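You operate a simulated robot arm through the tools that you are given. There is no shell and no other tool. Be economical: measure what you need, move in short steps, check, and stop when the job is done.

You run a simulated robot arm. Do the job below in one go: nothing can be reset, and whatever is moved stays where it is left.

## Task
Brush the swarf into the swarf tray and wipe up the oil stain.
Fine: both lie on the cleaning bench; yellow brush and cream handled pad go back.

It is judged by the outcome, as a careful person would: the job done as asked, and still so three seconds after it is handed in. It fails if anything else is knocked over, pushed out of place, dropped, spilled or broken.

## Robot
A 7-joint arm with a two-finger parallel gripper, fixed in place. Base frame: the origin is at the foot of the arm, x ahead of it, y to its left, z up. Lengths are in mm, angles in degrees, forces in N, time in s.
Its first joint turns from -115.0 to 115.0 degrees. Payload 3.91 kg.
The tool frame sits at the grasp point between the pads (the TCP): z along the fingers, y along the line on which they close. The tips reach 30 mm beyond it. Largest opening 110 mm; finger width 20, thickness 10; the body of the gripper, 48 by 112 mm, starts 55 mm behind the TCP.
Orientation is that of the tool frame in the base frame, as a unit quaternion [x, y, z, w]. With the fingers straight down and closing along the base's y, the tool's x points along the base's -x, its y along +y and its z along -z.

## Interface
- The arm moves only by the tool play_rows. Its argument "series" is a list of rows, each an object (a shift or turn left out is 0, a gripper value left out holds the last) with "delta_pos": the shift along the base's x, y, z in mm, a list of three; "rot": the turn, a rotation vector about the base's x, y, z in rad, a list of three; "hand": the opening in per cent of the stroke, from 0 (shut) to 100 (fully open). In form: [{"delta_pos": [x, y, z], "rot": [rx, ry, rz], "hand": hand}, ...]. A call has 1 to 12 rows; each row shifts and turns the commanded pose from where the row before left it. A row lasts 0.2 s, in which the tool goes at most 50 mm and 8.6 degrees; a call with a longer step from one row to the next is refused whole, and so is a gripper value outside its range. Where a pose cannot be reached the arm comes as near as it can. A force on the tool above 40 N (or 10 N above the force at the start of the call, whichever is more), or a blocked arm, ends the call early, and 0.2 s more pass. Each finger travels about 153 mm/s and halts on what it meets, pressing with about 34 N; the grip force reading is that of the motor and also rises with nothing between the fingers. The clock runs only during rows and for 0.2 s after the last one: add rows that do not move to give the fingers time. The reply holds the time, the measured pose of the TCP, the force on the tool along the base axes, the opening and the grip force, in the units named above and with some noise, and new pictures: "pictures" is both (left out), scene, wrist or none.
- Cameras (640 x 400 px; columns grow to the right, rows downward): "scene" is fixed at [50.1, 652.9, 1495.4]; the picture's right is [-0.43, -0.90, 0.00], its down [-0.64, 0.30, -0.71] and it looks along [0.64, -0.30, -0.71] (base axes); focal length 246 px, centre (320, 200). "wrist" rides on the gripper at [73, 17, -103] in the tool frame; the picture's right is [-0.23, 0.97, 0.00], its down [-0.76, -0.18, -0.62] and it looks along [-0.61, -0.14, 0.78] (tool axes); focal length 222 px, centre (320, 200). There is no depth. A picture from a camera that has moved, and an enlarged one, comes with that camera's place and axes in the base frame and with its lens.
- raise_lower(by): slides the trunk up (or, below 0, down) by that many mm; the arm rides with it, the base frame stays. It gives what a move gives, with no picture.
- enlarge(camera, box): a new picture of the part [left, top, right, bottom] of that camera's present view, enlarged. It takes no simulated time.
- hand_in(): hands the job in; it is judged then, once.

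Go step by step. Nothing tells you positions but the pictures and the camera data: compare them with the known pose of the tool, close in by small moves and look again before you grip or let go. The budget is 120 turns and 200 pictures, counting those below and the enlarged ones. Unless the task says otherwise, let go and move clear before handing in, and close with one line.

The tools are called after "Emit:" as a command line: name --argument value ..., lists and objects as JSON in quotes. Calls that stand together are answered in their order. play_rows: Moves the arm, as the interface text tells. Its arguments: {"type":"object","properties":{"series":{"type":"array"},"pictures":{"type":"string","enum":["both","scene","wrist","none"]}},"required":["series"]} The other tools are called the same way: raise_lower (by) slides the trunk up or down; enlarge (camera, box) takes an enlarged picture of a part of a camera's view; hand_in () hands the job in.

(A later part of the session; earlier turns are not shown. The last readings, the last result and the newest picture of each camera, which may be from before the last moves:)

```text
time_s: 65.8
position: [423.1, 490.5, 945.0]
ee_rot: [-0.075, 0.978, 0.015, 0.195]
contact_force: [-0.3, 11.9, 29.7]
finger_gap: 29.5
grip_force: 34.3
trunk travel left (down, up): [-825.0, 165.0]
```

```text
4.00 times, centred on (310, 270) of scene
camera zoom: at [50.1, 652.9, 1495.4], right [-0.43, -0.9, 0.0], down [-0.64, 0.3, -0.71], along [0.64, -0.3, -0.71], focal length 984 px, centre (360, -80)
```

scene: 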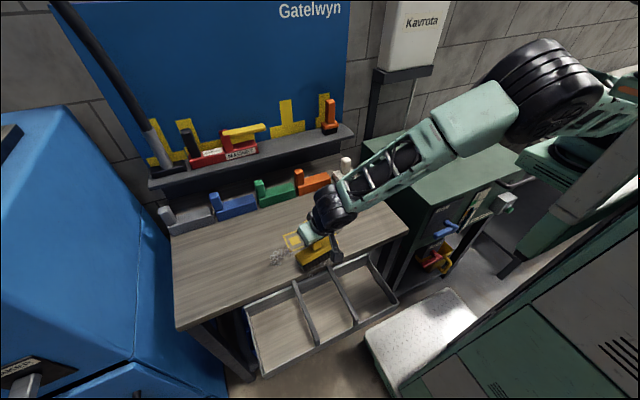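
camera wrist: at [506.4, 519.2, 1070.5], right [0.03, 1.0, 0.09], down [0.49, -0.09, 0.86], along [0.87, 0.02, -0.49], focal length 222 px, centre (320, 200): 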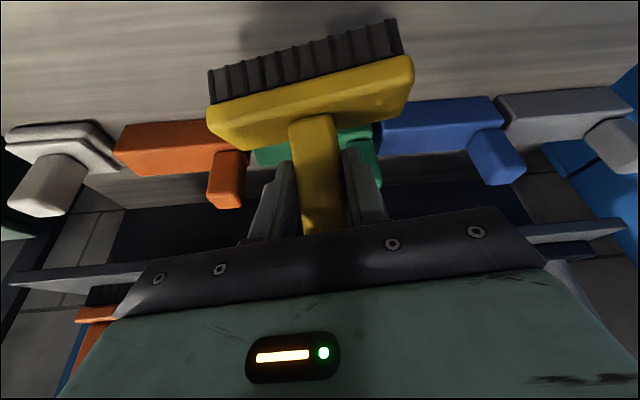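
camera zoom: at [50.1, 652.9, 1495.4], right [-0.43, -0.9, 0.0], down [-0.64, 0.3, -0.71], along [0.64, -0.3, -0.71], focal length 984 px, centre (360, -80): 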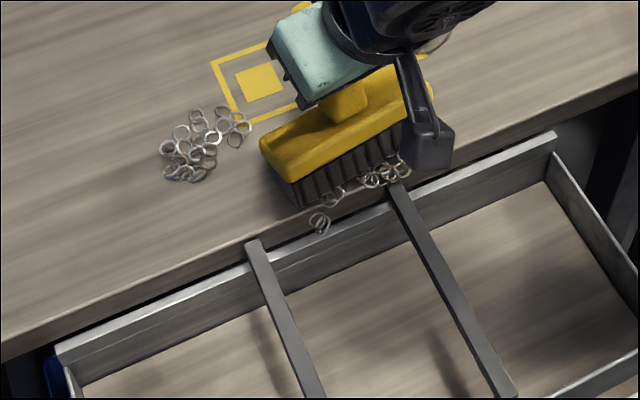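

The arm is blocked again by folding as it comes closer. I'll raise the trunk fully so the arm works downward and more extended, then bring the brush back down at this spot.

Emit:
raise_lower --by 140

Emit:
play_rows --series '[{"delta_pos": [30, 3, 0]}, {"delta_pos": [0, 0, -30]}, {"delta_pos": [0, 0, -35]}, {"delta_pos": [0, 0, -30]}, {}]' --pictures "scene"

Emit:
enlarge --camera "scene" --box '[230, 220, 390, 320]'

```text
time_s: 67.4
position: [421.1, 488.6, 1083.9]
ee_rot: [-0.075, 0.978, 0.013, 0.192]
contact_force: [-0.7, 0.1, -0.7]
finger_gap: 29.5
grip_force: 33.4
trunk travel left (down, up): [-965.0, 25.0]
```

```text
time_s: 68.6
position: [431.8, 498.2, 990.3]
ee_rot: [-0.089, 0.977, 0.018, 0.192]
contact_force: [0.0, 0.3, -1.7]
finger_gap: 29.6
grip_force: 34.4
trunk travel left (down, up): [-965.0, 25.0]
```

scene: 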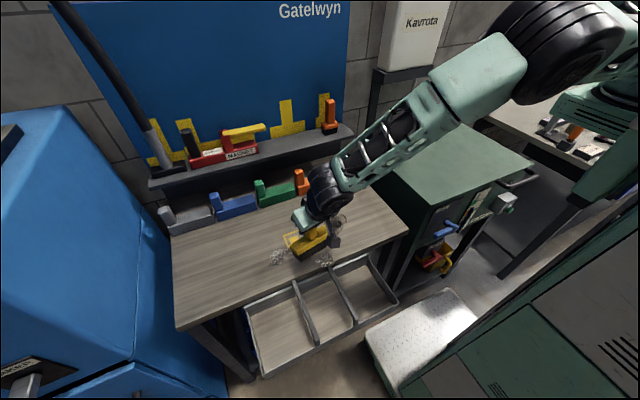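

```text
4.00 times, centred on (310, 270) of scene
camera zoom: at [50.1, 652.9, 1495.4], right [-0.43, -0.9, 0.0], down [-0.64, 0.3, -0.71], along [0.64, -0.3, -0.71], focal length 984 px, centre (360, -80)
```

zoom: 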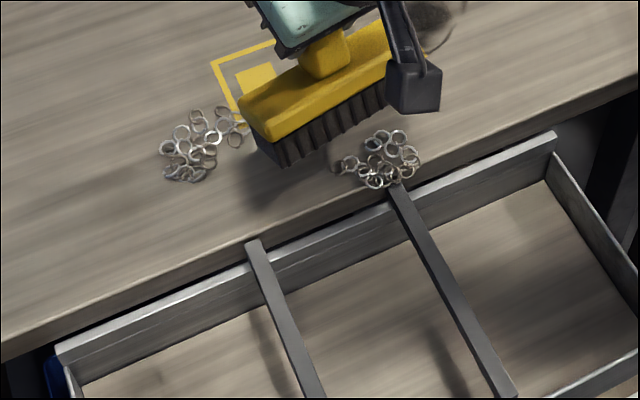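

Tracking is good now. I'll reposition behind the pile at the edge (near x≈391, y≈473), touch down and push it over.

Emit:
play_rows --series '[{"delta_pos": [26, -16, 0]}, {"delta_pos": [0, 0, -20]}, {"delta_pos": [0, 0, -18]}, {"delta_pos": [0, 0, -4]}, {"delta_pos": [0, 0, -2]}, {}]' --pictures "scene"

Emit:
enlarge --camera "scene" --box '[230, 220, 390, 320]'

```text
time_s: 70.0
position: [458.2, 482.5, 946.8]
ee_rot: [-0.091, 0.977, 0.018, 0.192]
contact_force: [0.8, -0.2, -1.3]
finger_gap: 29.3
grip_force: 34.1
trunk travel left (down, up): [-965.0, 25.0]
```

scene: 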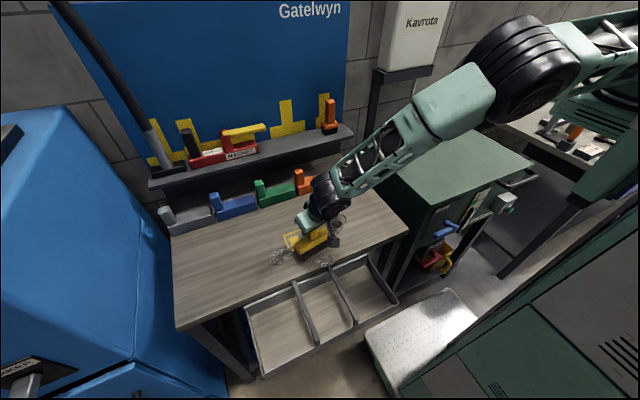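

```text
4.00 times, centred on (310, 270) of scene
camera zoom: at [50.1, 652.9, 1495.4], right [-0.43, -0.9, 0.0], down [-0.64, 0.3, -0.71], along [0.64, -0.3, -0.71], focal length 984 px, centre (360, -80)
```

zoom: 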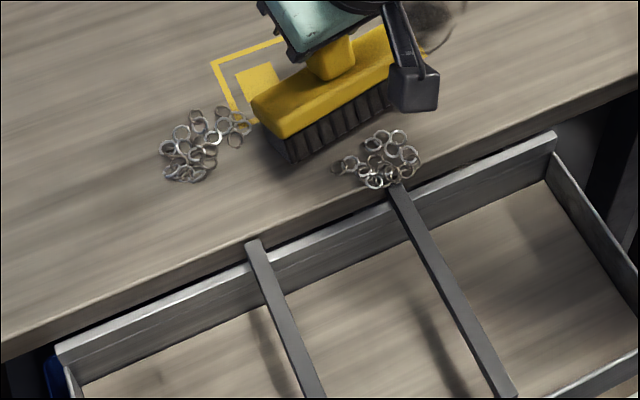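

Emit:
play_rows --series '[{"delta_pos": [-8, 0, -1.5]}, {"delta_pos": [-12, 0, 0]}, {"delta_pos": [-12, 0, 0]}, {"delta_pos": [-12, 0, 0]}, {"delta_pos": [-12, 0, 0]}, {"delta_pos": [-10, 0, 0]}, {"delta_pos": [-10, 0, 0]}, {}]' --pictures "scene"

Emit:
enlarge --camera "scene" --box '[230, 220, 390, 320]'

```text
time_s: 71.8
position: [383.2, 481.8, 944.7]
ee_rot: [-0.091, 0.977, 0.019, 0.192]
contact_force: [5.7, 1.0, 7.7]
finger_gap: 29.7
grip_force: 33.8
trunk travel left (down, up): [-965.0, 25.0]
```

scene: 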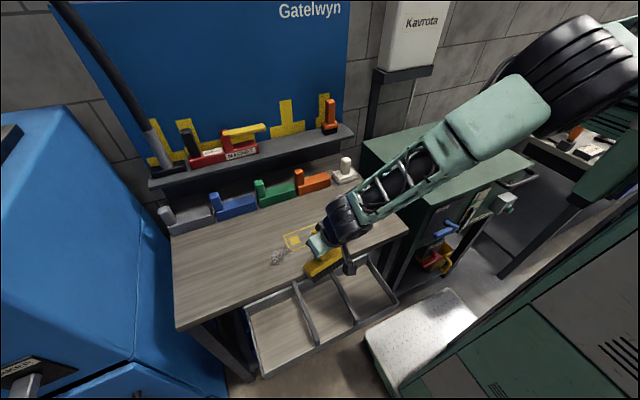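

```text
4.00 times, centred on (310, 270) of scene
camera zoom: at [50.1, 652.9, 1495.4], right [-0.43, -0.9, 0.0], down [-0.64, 0.3, -0.71], along [0.64, -0.3, -0.71], focal length 984 px, centre (360, -80)
```

zoom: 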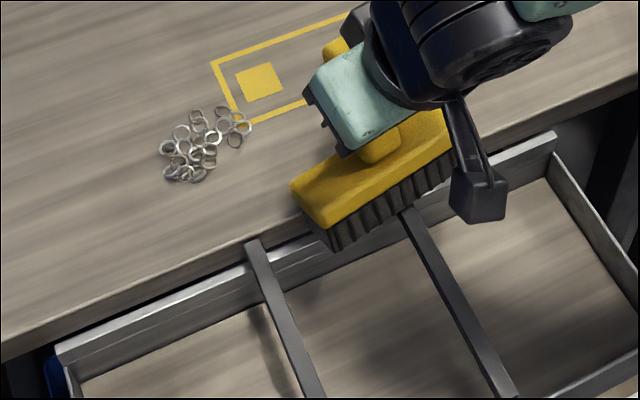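

Emit:
play_rows --series '[{"delta_pos": [-8, 0, 1]}, {"delta_pos": [-6, 0, 0]}, {"delta_pos": [0, 0, 25]}, {"delta_pos": [20, 20, 30]}, {"delta_pos": [40, 30, 0]}, {"delta_pos": [40, 25, 0]}, {}]' --pictures "scene"

Emit:
enlarge --camera "scene" --box '[230, 220, 390, 320]'

```text
time_s: 73.4
position: [467.8, 557.8, 1001.0]
ee_rot: [-0.09, 0.977, 0.017, 0.192]
contact_force: [1.5, 0.4, -2.3]
finger_gap: 29.3
grip_force: 33.5
trunk travel left (down, up): [-965.0, 25.0]
```

scene: 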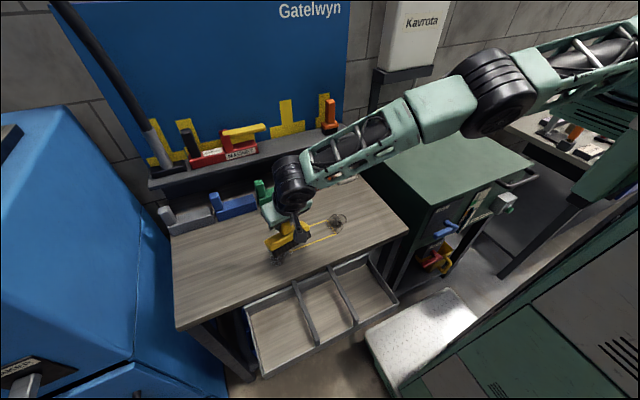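

```text
4.00 times, centred on (310, 270) of scene
camera zoom: at [50.1, 652.9, 1495.4], right [-0.43, -0.9, 0.0], down [-0.64, 0.3, -0.71], along [0.64, -0.3, -0.71], focal length 984 px, centre (360, -80)
```

zoom: 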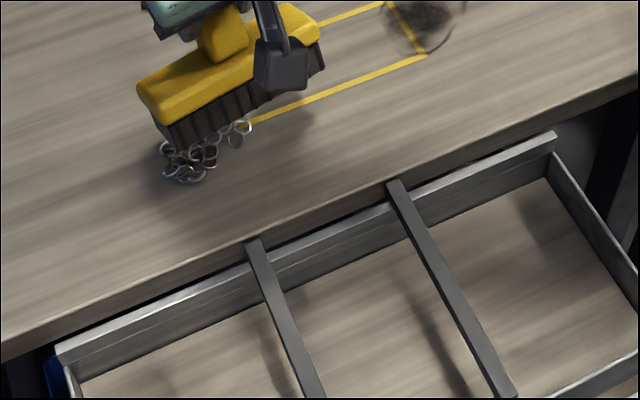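

The edge pile has left the bench. I'll check where those chips ended up.

Emit:
enlarge --camera "scene" --box '[290, 240, 370, 300]'

Emit:
enlarge --camera "scene" --box '[240, 270, 400, 390]'

```text
6.67 times, centred on (330, 270) of scene
camera zoom: at [50.1, 652.9, 1495.4], right [-0.43, -0.9, 0.0], down [-0.64, 0.3, -0.71], along [0.64, -0.3, -0.71], focal length 1640 px, centre (253, -267)
```

zoom: 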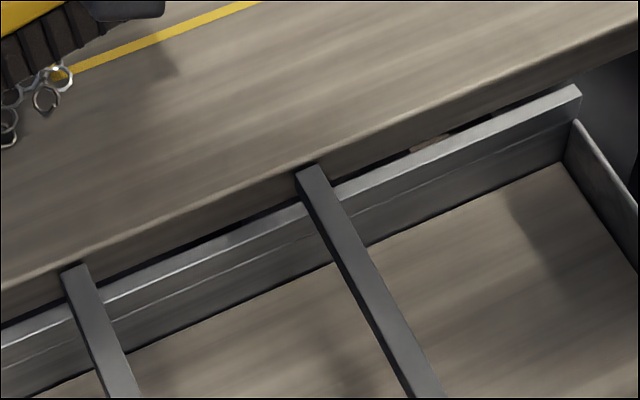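

```text
3.33 times, centred on (320, 330) of scene
camera zoom: at [50.1, 652.9, 1495.4], right [-0.43, -0.9, 0.0], down [-0.64, 0.3, -0.71], along [0.64, -0.3, -0.71], focal length 820 px, centre (320, -233)
```

zoom: 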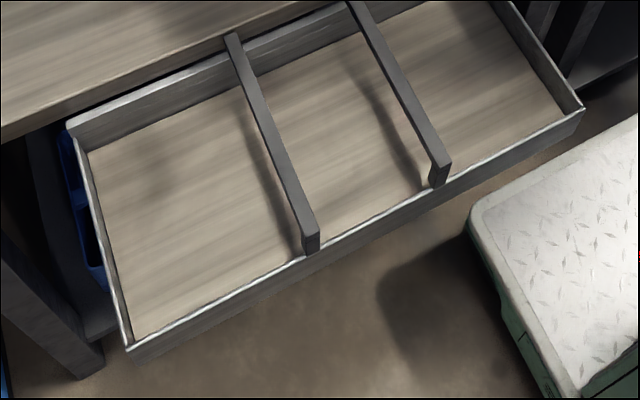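

I don't see the chips inside the tray, so before sweeping more I need a closer look at the gap and the tray's back edge. I'll untilt and look down with the wrist camera.

Emit:
play_rows --series '[{"delta_pos": [-10, -10, 20], "rot": [0, 0.13, 0]}, {"delta_pos": [-10, -15, 20], "rot": [0, 0.13, 0]}, {"delta_pos": [-10, -15, 20], "rot": [0, 0.13, 0]}, {"delta_pos": [-15, -10, 0]}, {}]' --pictures "both"

Emit:
enlarge --camera "wrist" --box '[60, 0, 580, 200]'

```text
time_s: 74.6
position: [422.7, 507.3, 1061.8]
ee_rot: [-0.086, 0.996, 0.035, -0.001]
contact_force: [-0.5, 0.1, -0.2]
finger_gap: 29.6
grip_force: 33.5
trunk travel left (down, up): [-965.0, 25.0]
camera wrist: at [349.6, 505.7, 1165.4], right [0.06, 1.0, 0.07], down [0.79, -0.09, 0.61], along [0.62, 0.02, -0.79], focal length 222 px, centre (320, 200)
```

scene: 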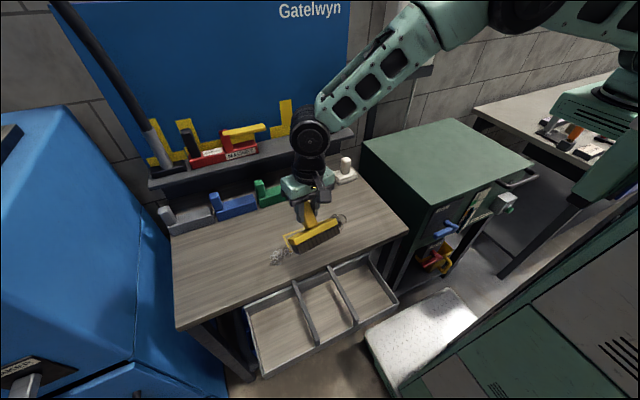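
wrist: 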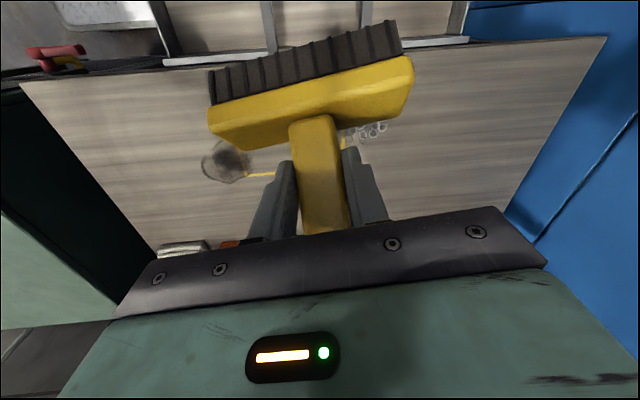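

```text
1.23 times, centred on (320, 100) of wrist
camera zoom: at [349.6, 505.7, 1165.4], right [0.06, 1.0, 0.07], down [0.79, -0.09, 0.61], along [0.62, 0.02, -0.79], focal length 273 px, centre (320, 323)
```

zoom: 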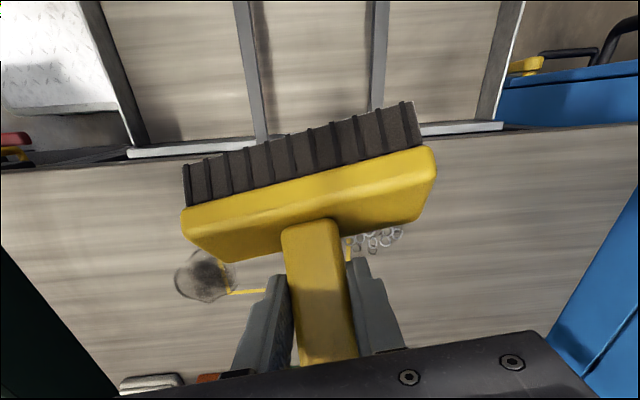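

The tray's back wall sits right under the bench edge, so the chips appear to have been collected; none show on the bench or in the gap. I'll do the left cluster next and watch it fall, positioning with more tilt and a slightly lower trunk.

Emit:
play_rows --series '[{"delta_pos": [15, 20, 15], "rot": [0, -0.13, 0]}, {"delta_pos": [20, 20, 15], "rot": [0, -0.13, 0]}, {"delta_pos": [20, 20, 10], "rot": [0, -0.13, 0]}, {"delta_pos": [20, 20, 5], "rot": [0.018, -0.098, 0]}, {"rot": [0.018, -0.098, 0]}, {}]' --pictures "none"

Emit:
raise_lower --by -110

Emit:
play_rows --series '[{"delta_pos": [15, 6, -10]}, {"delta_pos": [20, 7, -10]}, {}]' --pictures "both"

Emit:
enlarge --camera "scene" --box '[220, 190, 380, 290]'

```text
time_s: 76.0
position: [497.1, 588.1, 1106.0]
ee_rot: [-0.088, 0.953, 0.026, 0.288]
contact_force: [0.6, -0.2, -1.6]
finger_gap: 29.8
grip_force: 33.9
trunk travel left (down, up): [-965.0, 25.0]
```

```text
time_s: 77.5
position: [497.5, 587.5, 996.0]
ee_rot: [-0.088, 0.953, 0.026, 0.288]
contact_force: [-1.0, 0.9, -1.1]
finger_gap: 29.3
grip_force: 34.0
trunk travel left (down, up): [-855.0, 135.0]
```

```text
time_s: 78.3
position: [518.0, 588.0, 980.4]
ee_rot: [-0.088, 0.953, 0.025, 0.288]
contact_force: [0.4, -1.4, -1.3]
finger_gap: 29.5
grip_force: 34.1
out of reach, approached as far as the arm can: row 1, 2
trunk travel left (down, up): [-855.0, 135.0]
camera wrist: at [399.2, 583.8, 1027.4], right [0.01, 0.99, 0.12], down [0.32, -0.12, 0.94], along [0.95, 0.03, -0.32], focal length 222 px, centre (320, 200)
```

scene: 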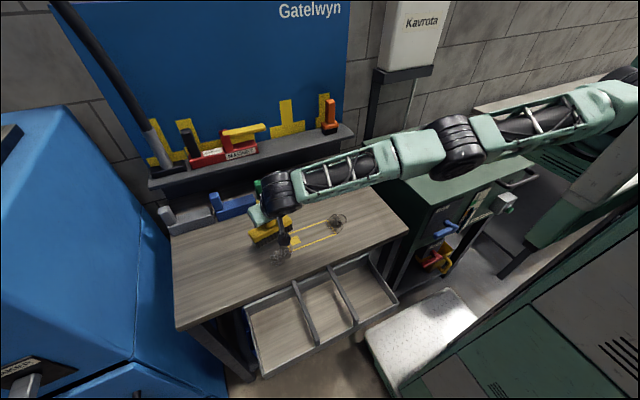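
wrist: 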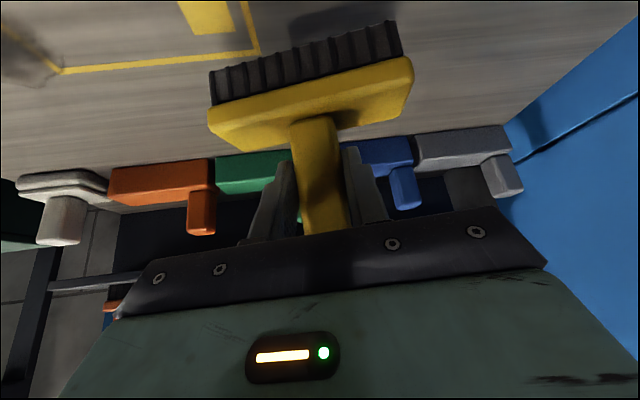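

```text
4.00 times, centred on (300, 240) of scene
camera zoom: at [50.1, 652.9, 1495.4], right [-0.43, -0.9, 0.0], down [-0.64, 0.3, -0.71], along [0.64, -0.3, -0.71], focal length 984 px, centre (400, 40)
```

zoom: 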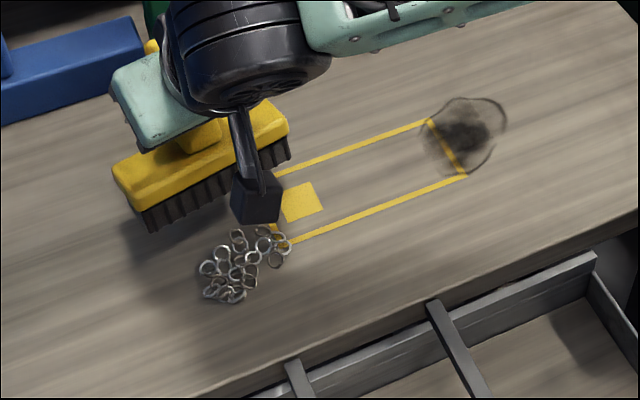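

It is right behind the cluster. The arm is near full reach again, so I'll check tracking with a small inward and downward move.

Emit:
play_rows --series '[{"delta_pos": [-2, -1, -10]}, {"delta_pos": [-2, 0, -12]}, {}]' --pictures "scene"

Emit:
enlarge --camera "scene" --box '[220, 190, 380, 290]'

```text
time_s: 79.1
position: [514.7, 583.9, 960.6]
ee_rot: [-0.089, 0.953, 0.026, 0.287]
contact_force: [0.1, 0.3, -1.8]
finger_gap: 29.7
grip_force: 33.6
trunk travel left (down, up): [-855.0, 135.0]
```

scene: 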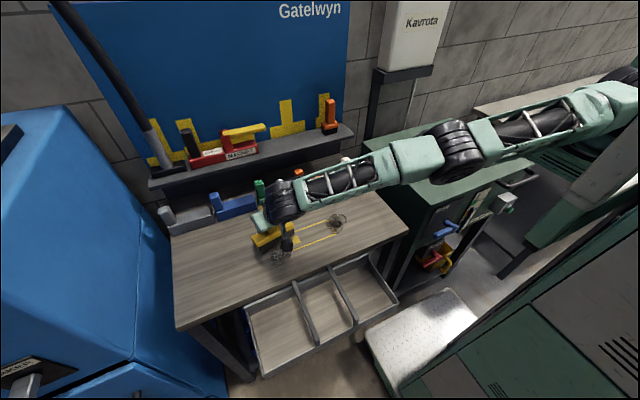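

```text
4.00 times, centred on (300, 240) of scene
camera zoom: at [50.1, 652.9, 1495.4], right [-0.43, -0.9, 0.0], down [-0.64, 0.3, -0.71], along [0.64, -0.3, -0.71], focal length 984 px, centre (400, 40)
```

zoom: 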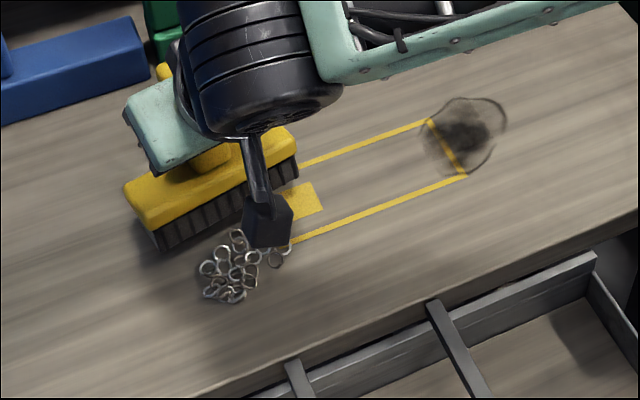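

Emit:
play_rows --series '[{"delta_pos": [0, 0, -8]}, {"delta_pos": [0, 0, -3]}, {"delta_pos": [-4, -1, -2]}, {"delta_pos": [-10, -1.5, 0], "rot": [-0.005, 0.025, 0]}, {"delta_pos": [-11, -1.5, -0.5], "rot": [-0.005, 0.025, 0]}, {"delta_pos": [-11, -1.5, 0], "rot": [-0.005, 0.025, 0]}, {}]' --pictures "scene"

Emit:
enlarge --camera "scene" --box '[220, 190, 380, 290]'

```text
time_s: 80.7
position: [478.7, 577.8, 946.5]
ee_rot: [-0.089, 0.964, 0.022, 0.251]
contact_force: [0.8, 0.4, -1.2]
finger_gap: 29.5
grip_force: 34.3
out of reach, approached as far as the arm can: row 1
trunk travel left (down, up): [-855.0, 135.0]
```

scene: 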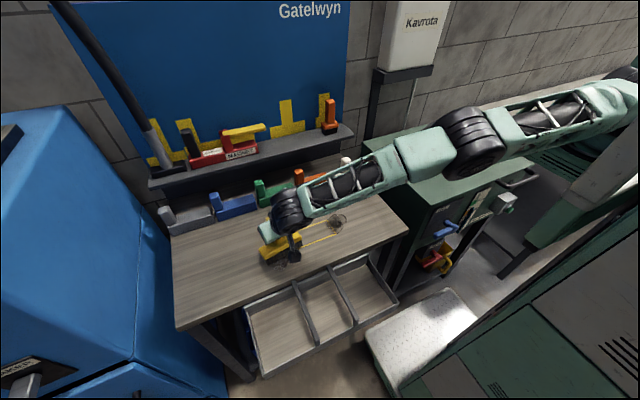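

```text
4.00 times, centred on (300, 240) of scene
camera zoom: at [50.1, 652.9, 1495.4], right [-0.43, -0.9, 0.0], down [-0.64, 0.3, -0.71], along [0.64, -0.3, -0.71], focal length 984 px, centre (400, 40)
```

zoom: 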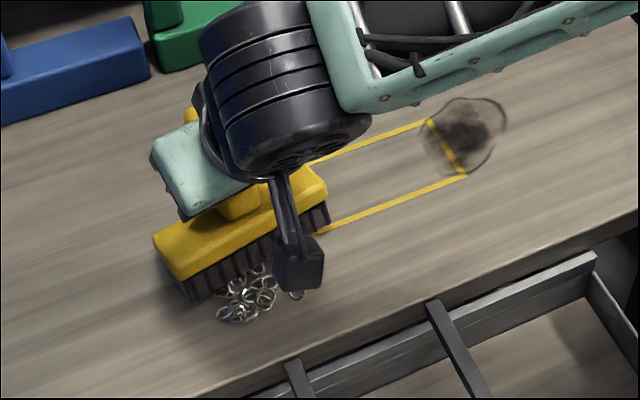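

Emit:
play_rows --series '[{"delta_pos": [-10, -1, -1], "rot": [-0.004, 0.02, 0]}, {"delta_pos": [-12, -1, 0], "rot": [-0.004, 0.02, 0]}, {"delta_pos": [-12, -1, 0], "rot": [-0.004, 0.02, 0]}, {"delta_pos": [-12, -1, 0], "rot": [-0.004, 0.02, 0]}, {"delta_pos": [-10, -1, 0]}, {}]' --pictures "scene"

Emit:
enlarge --camera "scene" --box '[220, 210, 380, 310]'

```text
time_s: 82.1
position: [421.5, 573.3, 945.7]
ee_rot: [-0.089, 0.973, 0.018, 0.212]
contact_force: [1.5, 0.3, 8.5]
finger_gap: 29.6
grip_force: 33.7
trunk travel left (down, up): [-855.0, 135.0]
```

scene: 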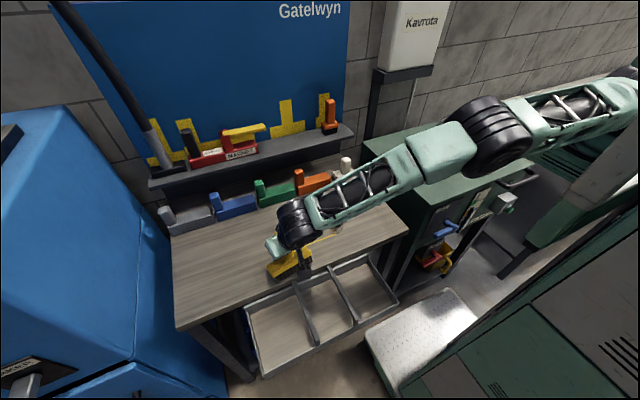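

```text
4.00 times, centred on (300, 260) of scene
camera zoom: at [50.1, 652.9, 1495.4], right [-0.43, -0.9, 0.0], down [-0.64, 0.3, -0.71], along [0.64, -0.3, -0.71], focal length 984 px, centre (400, -40)
```

zoom: 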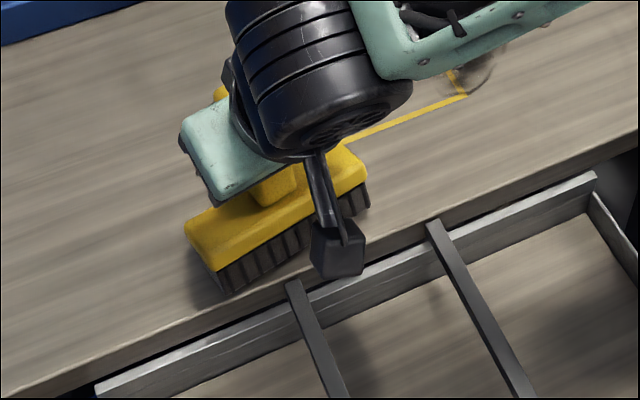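

Emit:
play_rows --series '[{"delta_pos": [-10, -1, 0]}, {"delta_pos": [-10, -1, 0]}, {"delta_pos": [-10, 0, 0]}, {"delta_pos": [-8, 0, 0]}, {}]' --pictures "scene"

Emit:
enlarge --camera "scene" --box '[230, 230, 370, 320]'

```text
time_s: 83.3
position: [384.0, 571.7, 946.2]
ee_rot: [-0.089, 0.973, 0.018, 0.213]
contact_force: [6.3, -0.9, 12.0]
finger_gap: 29.4
grip_force: 34.2
trunk travel left (down, up): [-855.0, 135.0]
```

scene: 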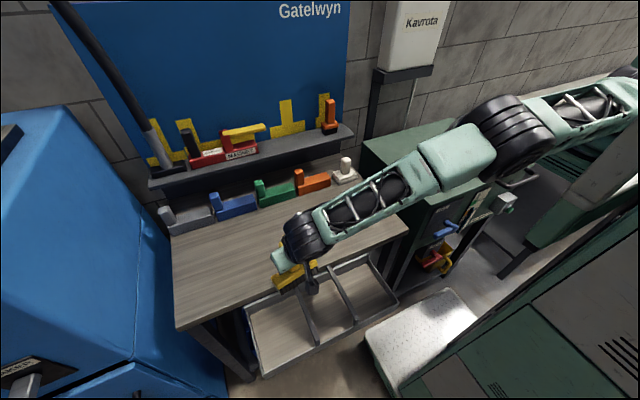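

```text
4.44 times, centred on (300, 275) of scene
camera zoom: at [50.1, 652.9, 1495.4], right [-0.43, -0.9, 0.0], down [-0.64, 0.3, -0.71], along [0.64, -0.3, -0.71], focal length 1094 px, centre (409, -133)
```

zoom: 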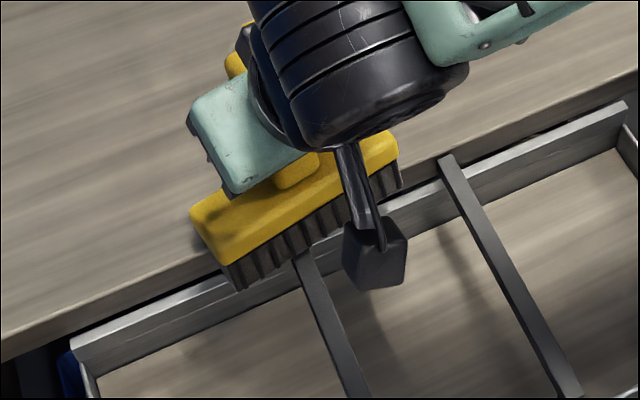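

I'll complete the stroke past the edge, lift, and inspect the bench for leftovers.

Emit:
play_rows --series '[{"delta_pos": [-8, 0, 1]}, {"delta_pos": [-4, 0, 0]}, {"delta_pos": [0, 0, 25]}, {"delta_pos": [20, 0, 30]}, {"delta_pos": [30, -10, 30]}, {"delta_pos": [30, -20, 30]}, {}]' --pictures "both"

Emit:
enlarge --camera "scene" --box '[200, 190, 400, 320]'

Emit:
enlarge --camera "wrist" --box '[0, 0, 640, 200]'

```text
time_s: 84.9
position: [455.3, 542.1, 1060.3]
ee_rot: [-0.091, 0.973, 0.017, 0.212]
contact_force: [-0.5, -0.6, -0.6]
finger_gap: 29.4
grip_force: 34.2
trunk travel left (down, up): [-855.0, 135.0]
camera wrist: at [344.4, 539.6, 1123.9], right [0.02, 1.0, 0.09], down [0.46, -0.09, 0.88], along [0.89, 0.02, -0.46], focal length 222 px, centre (320, 200)
```

scene: 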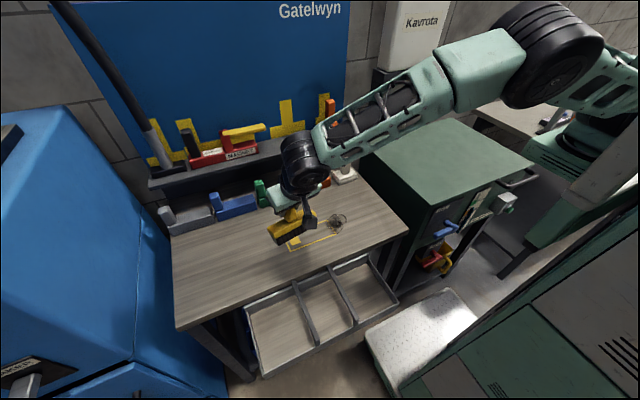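
wrist: 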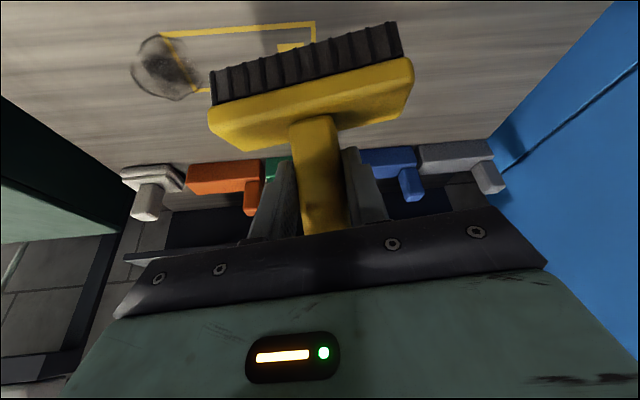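

```text
3.08 times, centred on (300, 255) of scene
camera zoom: at [50.1, 652.9, 1495.4], right [-0.43, -0.9, 0.0], down [-0.64, 0.3, -0.71], along [0.64, -0.3, -0.71], focal length 757 px, centre (382, 31)
```

zoom: 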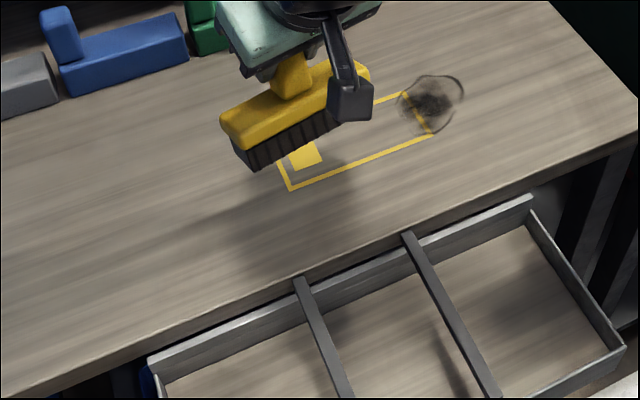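

```text
1.00 times, centred on (320, 100) of wrist
camera zoom: at [344.4, 539.6, 1123.9], right [0.02, 1.0, 0.09], down [0.46, -0.09, 0.88], along [0.89, 0.02, -0.46], focal length 222 px, centre (320, 300)
```

zoom: 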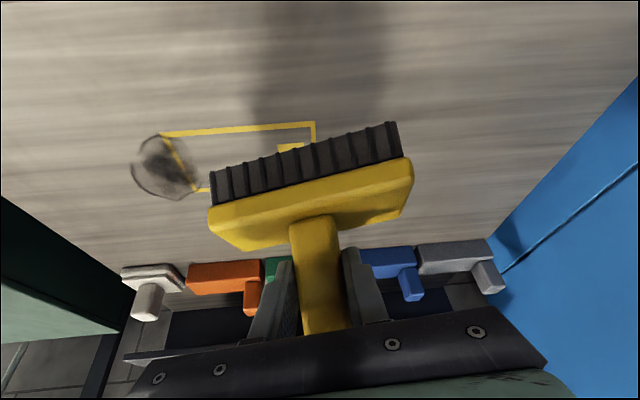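

The bench is clear of swarf. Now I'll take the yellow brush back to its shelf: rise and move toward it, restoring the grasp orientation further out.

Emit:
play_rows --series '[{"delta_pos": [15, -20, 25]}, {"delta_pos": [30, -25, 25]}, {"delta_pos": [30, -25, 25]}, {"delta_pos": [35, -25, 25]}, {"delta_pos": [35, -25, 20]}, {"delta_pos": [35, -19, 0]}, {"delta_pos": [35, 0, 0]}, {}]' --pictures "none"

```text
time_s: 86.7
position: [667.4, 402.2, 1182.7]
ee_rot: [-0.09, 0.973, 0.018, 0.212]
contact_force: [0.1, -1.4, -1.2]
finger_gap: 29.5
grip_force: 34.1
trunk travel left (down, up): [-855.0, 135.0]
```

Emit:
play_rows --series '[{"delta_pos": [25, 0, 0], "rot": [0.0124, -0.1241, -0.0603]}, {"delta_pos": [25, 0, 0], "rot": [0.0124, -0.1241, -0.0603]}, {"delta_pos": [25, 0, 0], "rot": [0.0124, -0.1241, -0.0603]}, {"delta_pos": [30, 0.5, 0]}, {"delta_pos": [29, 0, 0]}, {}]' --pictures "both"

Emit:
enlarge --camera "scene" --box '[240, 50, 370, 150]'

```text
time_s: 88.1
position: [802.1, 401.5, 1179.5]
ee_rot: [-0.001, 0.921, 0.001, 0.389]
contact_force: [0.1, -0.3, -1.2]
finger_gap: 29.8
grip_force: 33.7
trunk travel left (down, up): [-855.0, 135.0]
camera wrist: at [677.5, 418.3, 1200.7], right [0.16, 0.97, 0.16], down [0.08, -0.18, 0.98], along [0.98, -0.14, -0.11], focal length 222 px, centre (320, 200)
```

scene: 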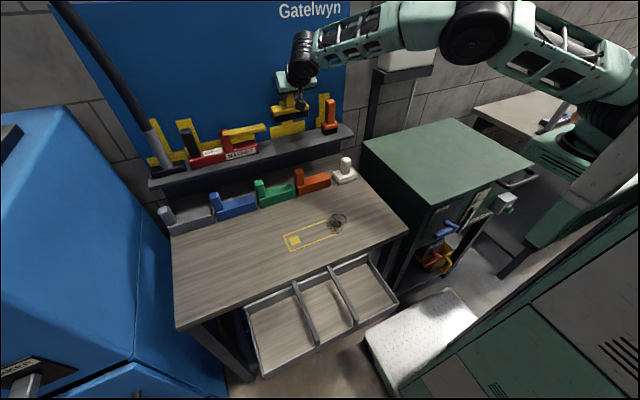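
wrist: 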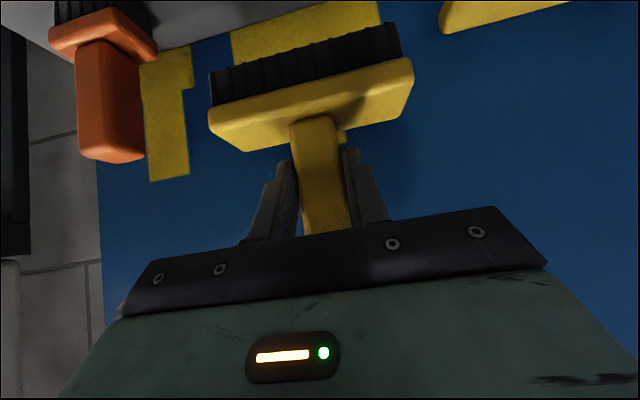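

```text
4.00 times, centred on (305, 100) of scene
camera zoom: at [50.1, 652.9, 1495.4], right [-0.43, -0.9, 0.0], down [-0.64, 0.3, -0.71], along [0.64, -0.3, -0.71], focal length 984 px, centre (380, 600)
```

zoom: 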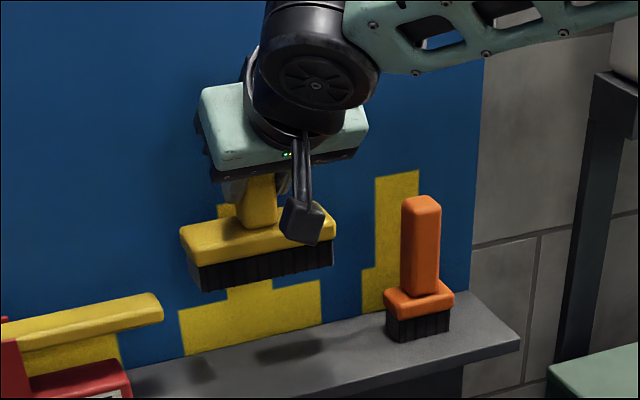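

The brush seems to have slid up a few millimetres in the grip, so I'll lower and feel for the shelf by force.

Emit:
raise_lower --by -74

Emit:
play_rows --series '[{"delta_pos": [1, 1, -2]}, {"delta_pos": [0, 0, -2]}, {"delta_pos": [0, 0, -1]}, {}]' --pictures "scene"

Emit:
enlarge --camera "scene" --box '[240, 50, 370, 150]'

```text
time_s: 89.2
position: [802.6, 400.9, 1107.1]
ee_rot: [-0.001, 0.921, 0.0, 0.391]
contact_force: [-0.6, 0.6, -0.9]
finger_gap: 29.3
grip_force: 33.8
trunk travel left (down, up): [-781.0, 209.0]
```

```text
time_s: 90.2
position: [804.0, 402.0, 1101.4]
ee_rot: [0.0, 0.921, 0.0, 0.39]
contact_force: [0.2, 0.3, -1.3]
finger_gap: 29.7
grip_force: 33.9
trunk travel left (down, up): [-781.0, 209.0]
```

scene: 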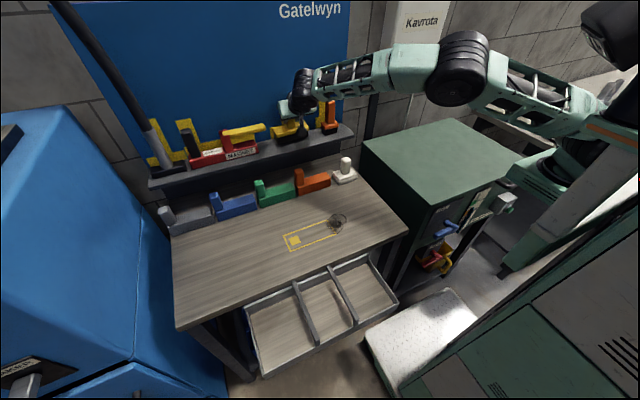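

```text
4.00 times, centred on (305, 100) of scene
camera zoom: at [50.1, 652.9, 1495.4], right [-0.43, -0.9, 0.0], down [-0.64, 0.3, -0.71], along [0.64, -0.3, -0.71], focal length 984 px, centre (380, 600)
```

zoom: 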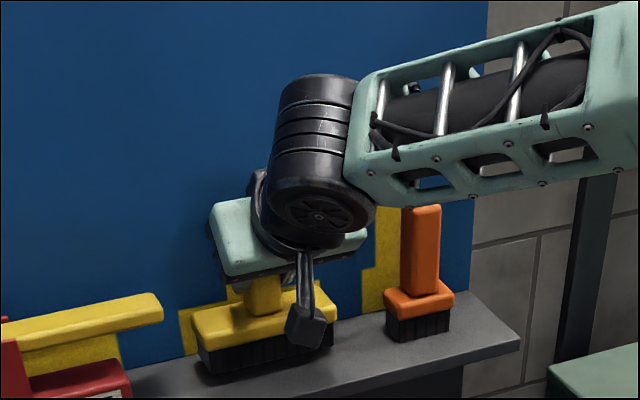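

Emit:
play_rows --series '[{"delta_pos": [0, 0, -2]}, {"delta_pos": [0, 0, -2]}, {"delta_pos": [0, 0, -1.5]}, {}]' --pictures "none"

Emit:
enlarge --camera "scene" --box '[270, 100, 350, 150]'

```text
time_s: 91.2
position: [802.9, 402.1, 1095.8]
ee_rot: [0.0, 0.92, -0.001, 0.391]
contact_force: [0.1, 0.5, -0.9]
finger_gap: 29.7
grip_force: 33.9
trunk travel left (down, up): [-781.0, 209.0]
```

```text
8.00 times, centred on (310, 125) of scene
camera zoom: at [50.1, 652.9, 1495.4], right [-0.43, -0.9, 0.0], down [-0.64, 0.3, -0.71], along [0.64, -0.3, -0.71], focal length 1968 px, centre (400, 800)
```

zoom: 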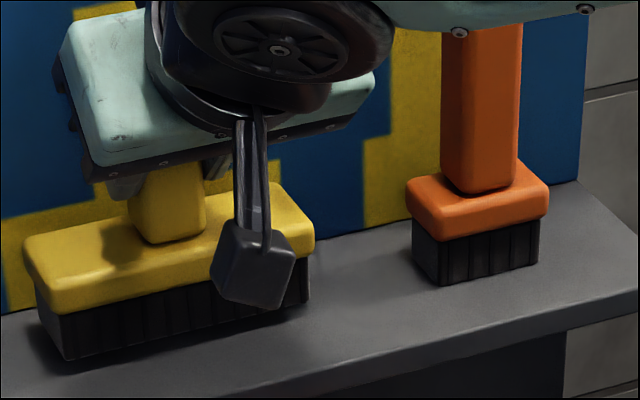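

Emit:
play_rows --series '[{"delta_pos": [0, 0, -1.5]}, {"delta_pos": [0, 0, -1.5]}, {}]' --pictures "none"

```text
time_s: 92.0
position: [804.0, 401.6, 1093.6]
ee_rot: [0.0, 0.921, -0.001, 0.39]
contact_force: [0.6, 1.1, -2.1]
finger_gap: 29.6
grip_force: 34.4
trunk travel left (down, up): [-781.0, 209.0]
```

Emit:
play_rows --series '[{"delta_pos": [0, 0, -1.5]}, {"delta_pos": [0, 0, -1]}, {}]' --pictures "none"

Emit:
enlarge --camera "scene" --box '[270, 100, 350, 150]'

```text
time_s: 92.8
position: [802.5, 402.0, 1089.2]
ee_rot: [0.0, 0.921, -0.001, 0.39]
contact_force: [-0.2, 0.3, -1.2]
finger_gap: 29.6
grip_force: 33.9
trunk travel left (down, up): [-781.0, 209.0]
```

```text
8.00 times, centred on (310, 125) of scene
camera zoom: at [50.1, 652.9, 1495.4], right [-0.43, -0.9, 0.0], down [-0.64, 0.3, -0.71], along [0.64, -0.3, -0.71], focal length 1968 px, centre (400, 800)
```

zoom: 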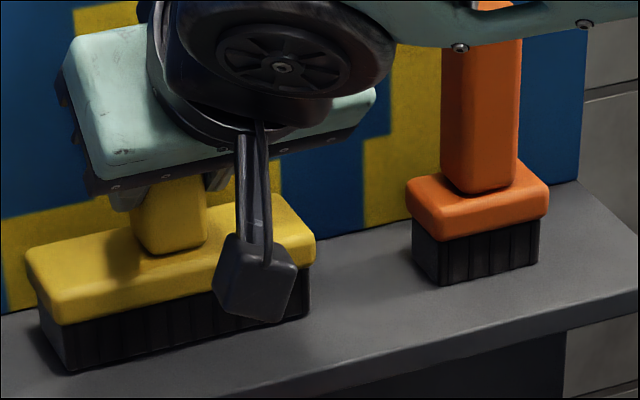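

Emit:
play_rows --series '[{"delta_pos": [0, 0, -1]}, {"delta_pos": [0, 0, -1]}, {"delta_pos": [0, 0, -1]}, {}]' --pictures "none"

```text
time_s: 93.8
position: [804.1, 401.8, 1088.9]
ee_rot: [0.0, 0.921, 0.0, 0.39]
contact_force: [-0.2, -0.8, 2.8]
finger_gap: 29.6
grip_force: 34.1
trunk travel left (down, up): [-781.0, 209.0]
```

There's contact with the shelf. I'll release and back out along the finger axis.

Emit:
play_rows --series '[{"hand": 30}, {"hand": 45}, {"hand": 60}, {}, {"delta_pos": [-14, 0, 14]}, {"delta_pos": [-25, 0, 25]}, {"delta_pos": [-30, 0, 30]}, {"delta_pos": [-30, 0, 30]}, {}]' --pictures "both"

Emit:
enlarge --camera "scene" --box '[240, 50, 370, 150]'

```text
time_s: 95.8
position: [703.6, 400.1, 1185.7]
ee_rot: [-0.001, 0.921, 0.0, 0.39]
contact_force: [0.3, -0.1, 0.4]
finger_gap: 66.3
grip_force: 0.0
trunk travel left (down, up): [-781.0, 209.0]
camera wrist: at [578.2, 418.2, 1205.5], right [0.16, 0.97, 0.16], down [0.08, -0.18, 0.98], along [0.98, -0.14, -0.11], focal length 222 px, centre (320, 200)
```

scene: 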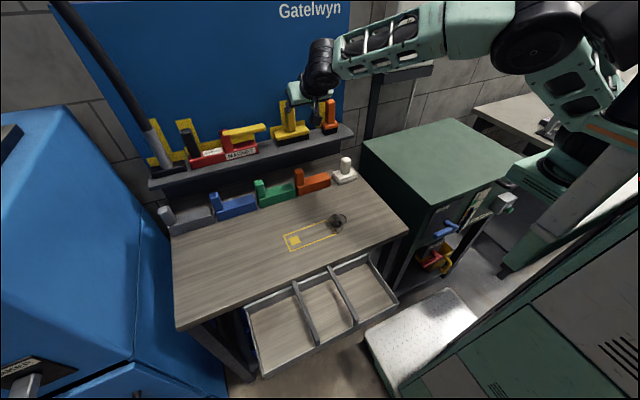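
wrist: 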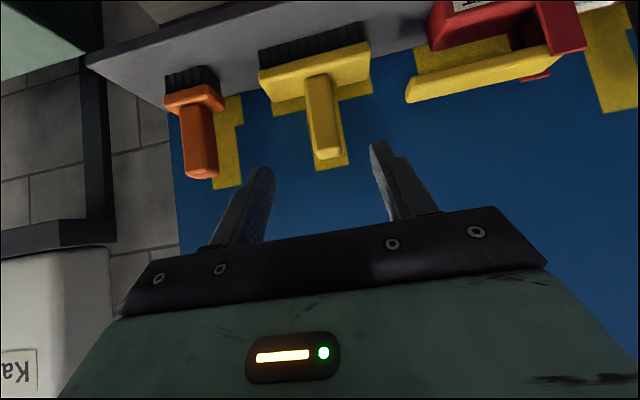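

```text
4.00 times, centred on (305, 100) of scene
camera zoom: at [50.1, 652.9, 1495.4], right [-0.43, -0.9, 0.0], down [-0.64, 0.3, -0.71], along [0.64, -0.3, -0.71], focal length 984 px, centre (380, 600)
```

zoom: 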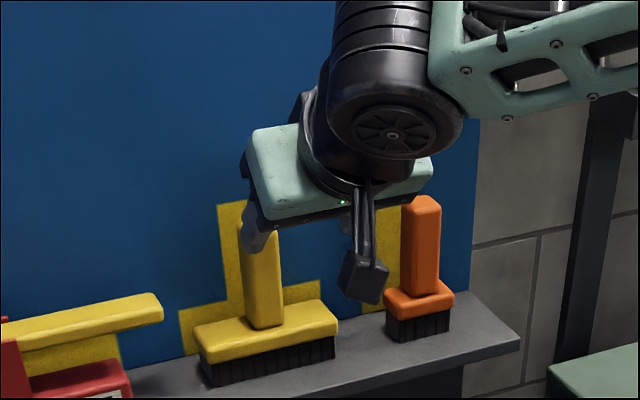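

The yellow brush stands back in its place. Next is the cream handled pad, with its handle at about (700, 238), z 880 to 945. I'll reduce the tilt to 0.2 rad, move over the bench in front of it, raise the trunk and look.

Emit:
play_rows --series '[{"delta_pos": [-30, 0, 10], "rot": [0, 0.13, 0]}, {"delta_pos": [-30, -20, 0], "rot": [0, 0.13, 0]}, {"delta_pos": [-20, -30, 0], "rot": [0, 0.13, 0]}, {"delta_pos": [-10, -35, 0], "rot": [0, 0.13, 0]}, {"delta_pos": [0, -40, 0], "rot": [0, 0.085, 0]}, {"delta_pos": [0, -37, 0]}, {}]' --pictures "none"

Emit:
raise_lower --by 184

Emit:
play_rows --series '[{"delta_pos": [0, 0, -40]}, {"delta_pos": [0, 0, -45]}, {"delta_pos": [0, 0, -45]}, {"delta_pos": [0, 0, -45]}, {"delta_pos": [0, 0, -45]}, {"delta_pos": [0, 0, -40]}, {}]' --pictures "both"

Emit:
enlarge --camera "scene" --box '[290, 110, 390, 210]'

Emit:
enlarge --camera "wrist" --box '[160, 50, 480, 250]'

```text
time_s: 97.4
position: [613.2, 237.6, 1195.3]
ee_rot: [-0.001, 0.995, 0.0, 0.097]
contact_force: [-0.2, 0.8, 0.7]
finger_gap: 65.9
grip_force: 0.1
trunk travel left (down, up): [-781.0, 209.0]
```

```text
time_s: 99.4
position: [613.2, 238.4, 1379.6]
ee_rot: [-0.002, 0.995, 0.0, 0.098]
contact_force: [-0.5, 0.0, 0.1]
finger_gap: 65.8
grip_force: 0.1
trunk travel left (down, up): [-965.0, 25.0]
```

```text
time_s: 101.0
position: [615.1, 241.1, 1115.2]
ee_rot: [0.0, 0.995, 0.0, 0.098]
contact_force: [0.8, 0.4, 0.6]
finger_gap: 65.9
grip_force: 0.0
trunk travel left (down, up): [-965.0, 25.0]
camera wrist: at [524.3, 258.1, 1203.5], right [0.22, 0.97, 0.04], down [0.62, -0.18, 0.76], along [0.75, -0.14, -0.65], focal length 222 px, centre (320, 200)
```

scene: 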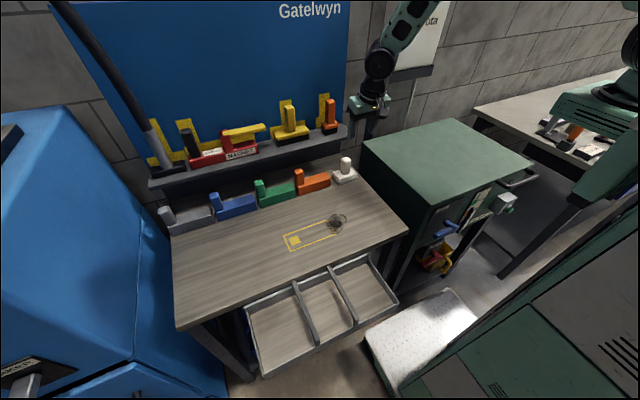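
wrist: 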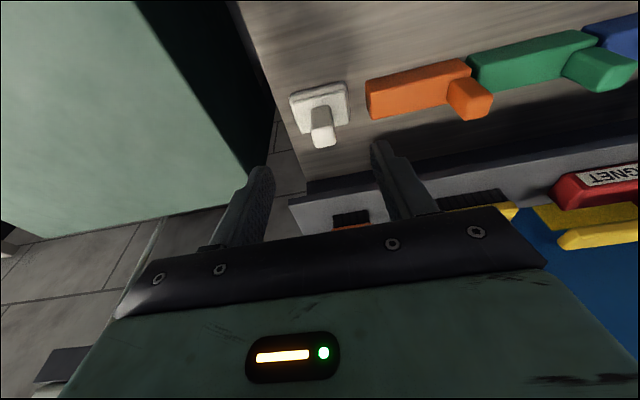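

```text
4.00 times, centred on (340, 160) of scene
camera zoom: at [50.1, 652.9, 1495.4], right [-0.43, -0.9, 0.0], down [-0.64, 0.3, -0.71], along [0.64, -0.3, -0.71], focal length 984 px, centre (240, 360)
```

zoom: 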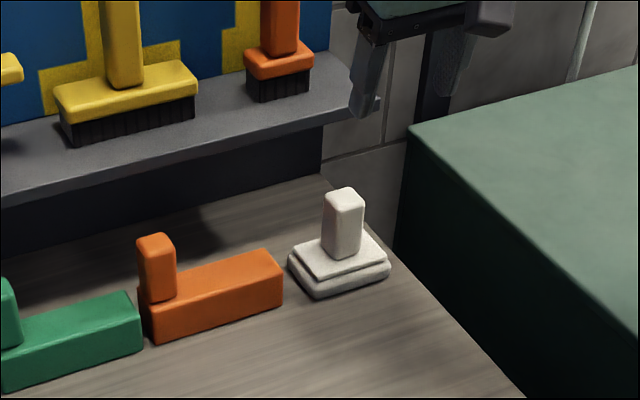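

```text
2.00 times, centred on (320, 150) of wrist
camera zoom: at [524.3, 258.1, 1203.5], right [0.22, 0.97, 0.04], down [0.62, -0.18, 0.76], along [0.75, -0.14, -0.65], focal length 444 px, centre (320, 300)
```

zoom: 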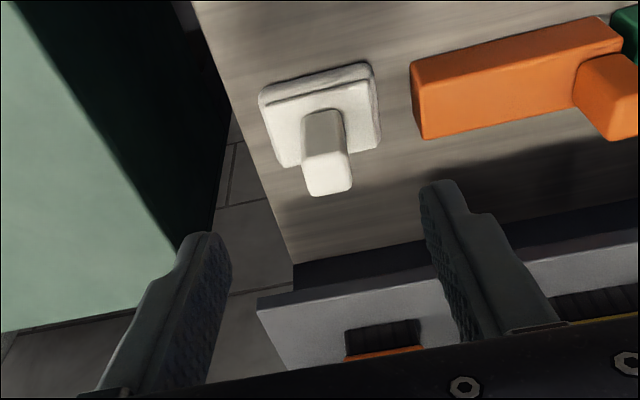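

The cream pad's handle is at about (703, 236), with its top near z≈938. Moving to the pre-grasp position.

Emit:
play_rows --series '[{"delta_pos": [24, -2, -32]}, {"delta_pos": [22, -2, -32]}, {"delta_pos": [22, -1, -33]}, {}]' --pictures "both"

Emit:
enlarge --camera "scene" --box '[290, 110, 390, 210]'

Emit:
enlarge --camera "wrist" --box '[160, 50, 480, 250]'

```text
time_s: 102.0
position: [680.2, 234.0, 1023.5]
ee_rot: [0.0, 0.995, 0.0, 0.098]
contact_force: [-0.7, 0.5, 0.1]
finger_gap: 66.2
grip_force: 0.0
trunk travel left (down, up): [-965.0, 25.0]
camera wrist: at [589.3, 251.7, 1110.8], right [0.22, 0.97, 0.04], down [0.63, -0.18, 0.76], along [0.75, -0.14, -0.65], focal length 222 px, centre (320, 200)
```

scene: 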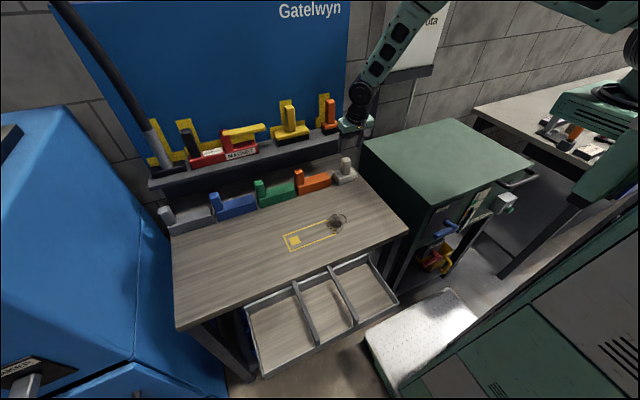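
wrist: 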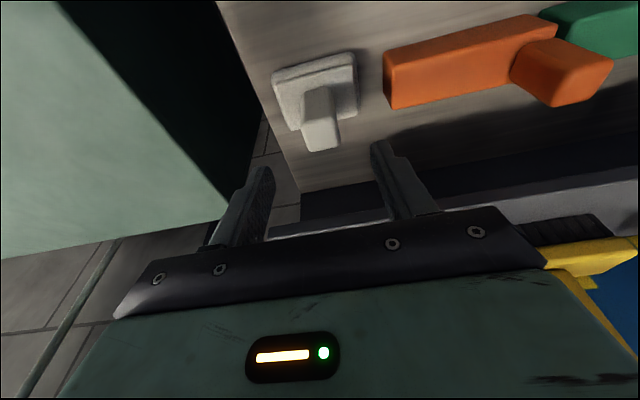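

```text
4.00 times, centred on (340, 160) of scene
camera zoom: at [50.1, 652.9, 1495.4], right [-0.43, -0.9, 0.0], down [-0.64, 0.3, -0.71], along [0.64, -0.3, -0.71], focal length 984 px, centre (240, 360)
```

zoom: 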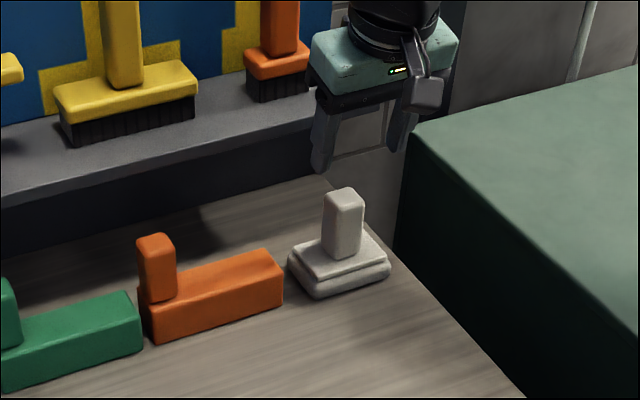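

```text
2.00 times, centred on (320, 150) of wrist
camera zoom: at [589.3, 251.7, 1110.8], right [0.22, 0.97, 0.04], down [0.63, -0.18, 0.76], along [0.75, -0.14, -0.65], focal length 444 px, centre (320, 300)
```

zoom: 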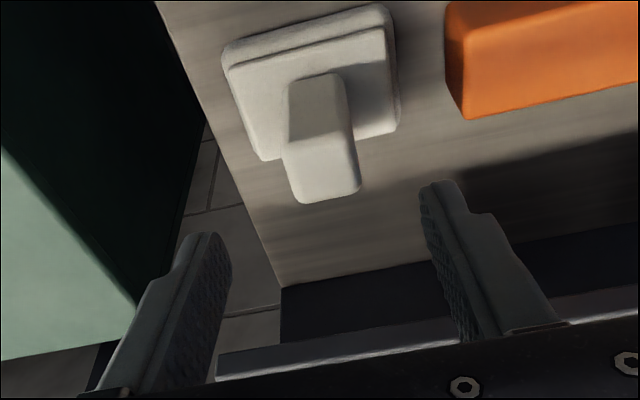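

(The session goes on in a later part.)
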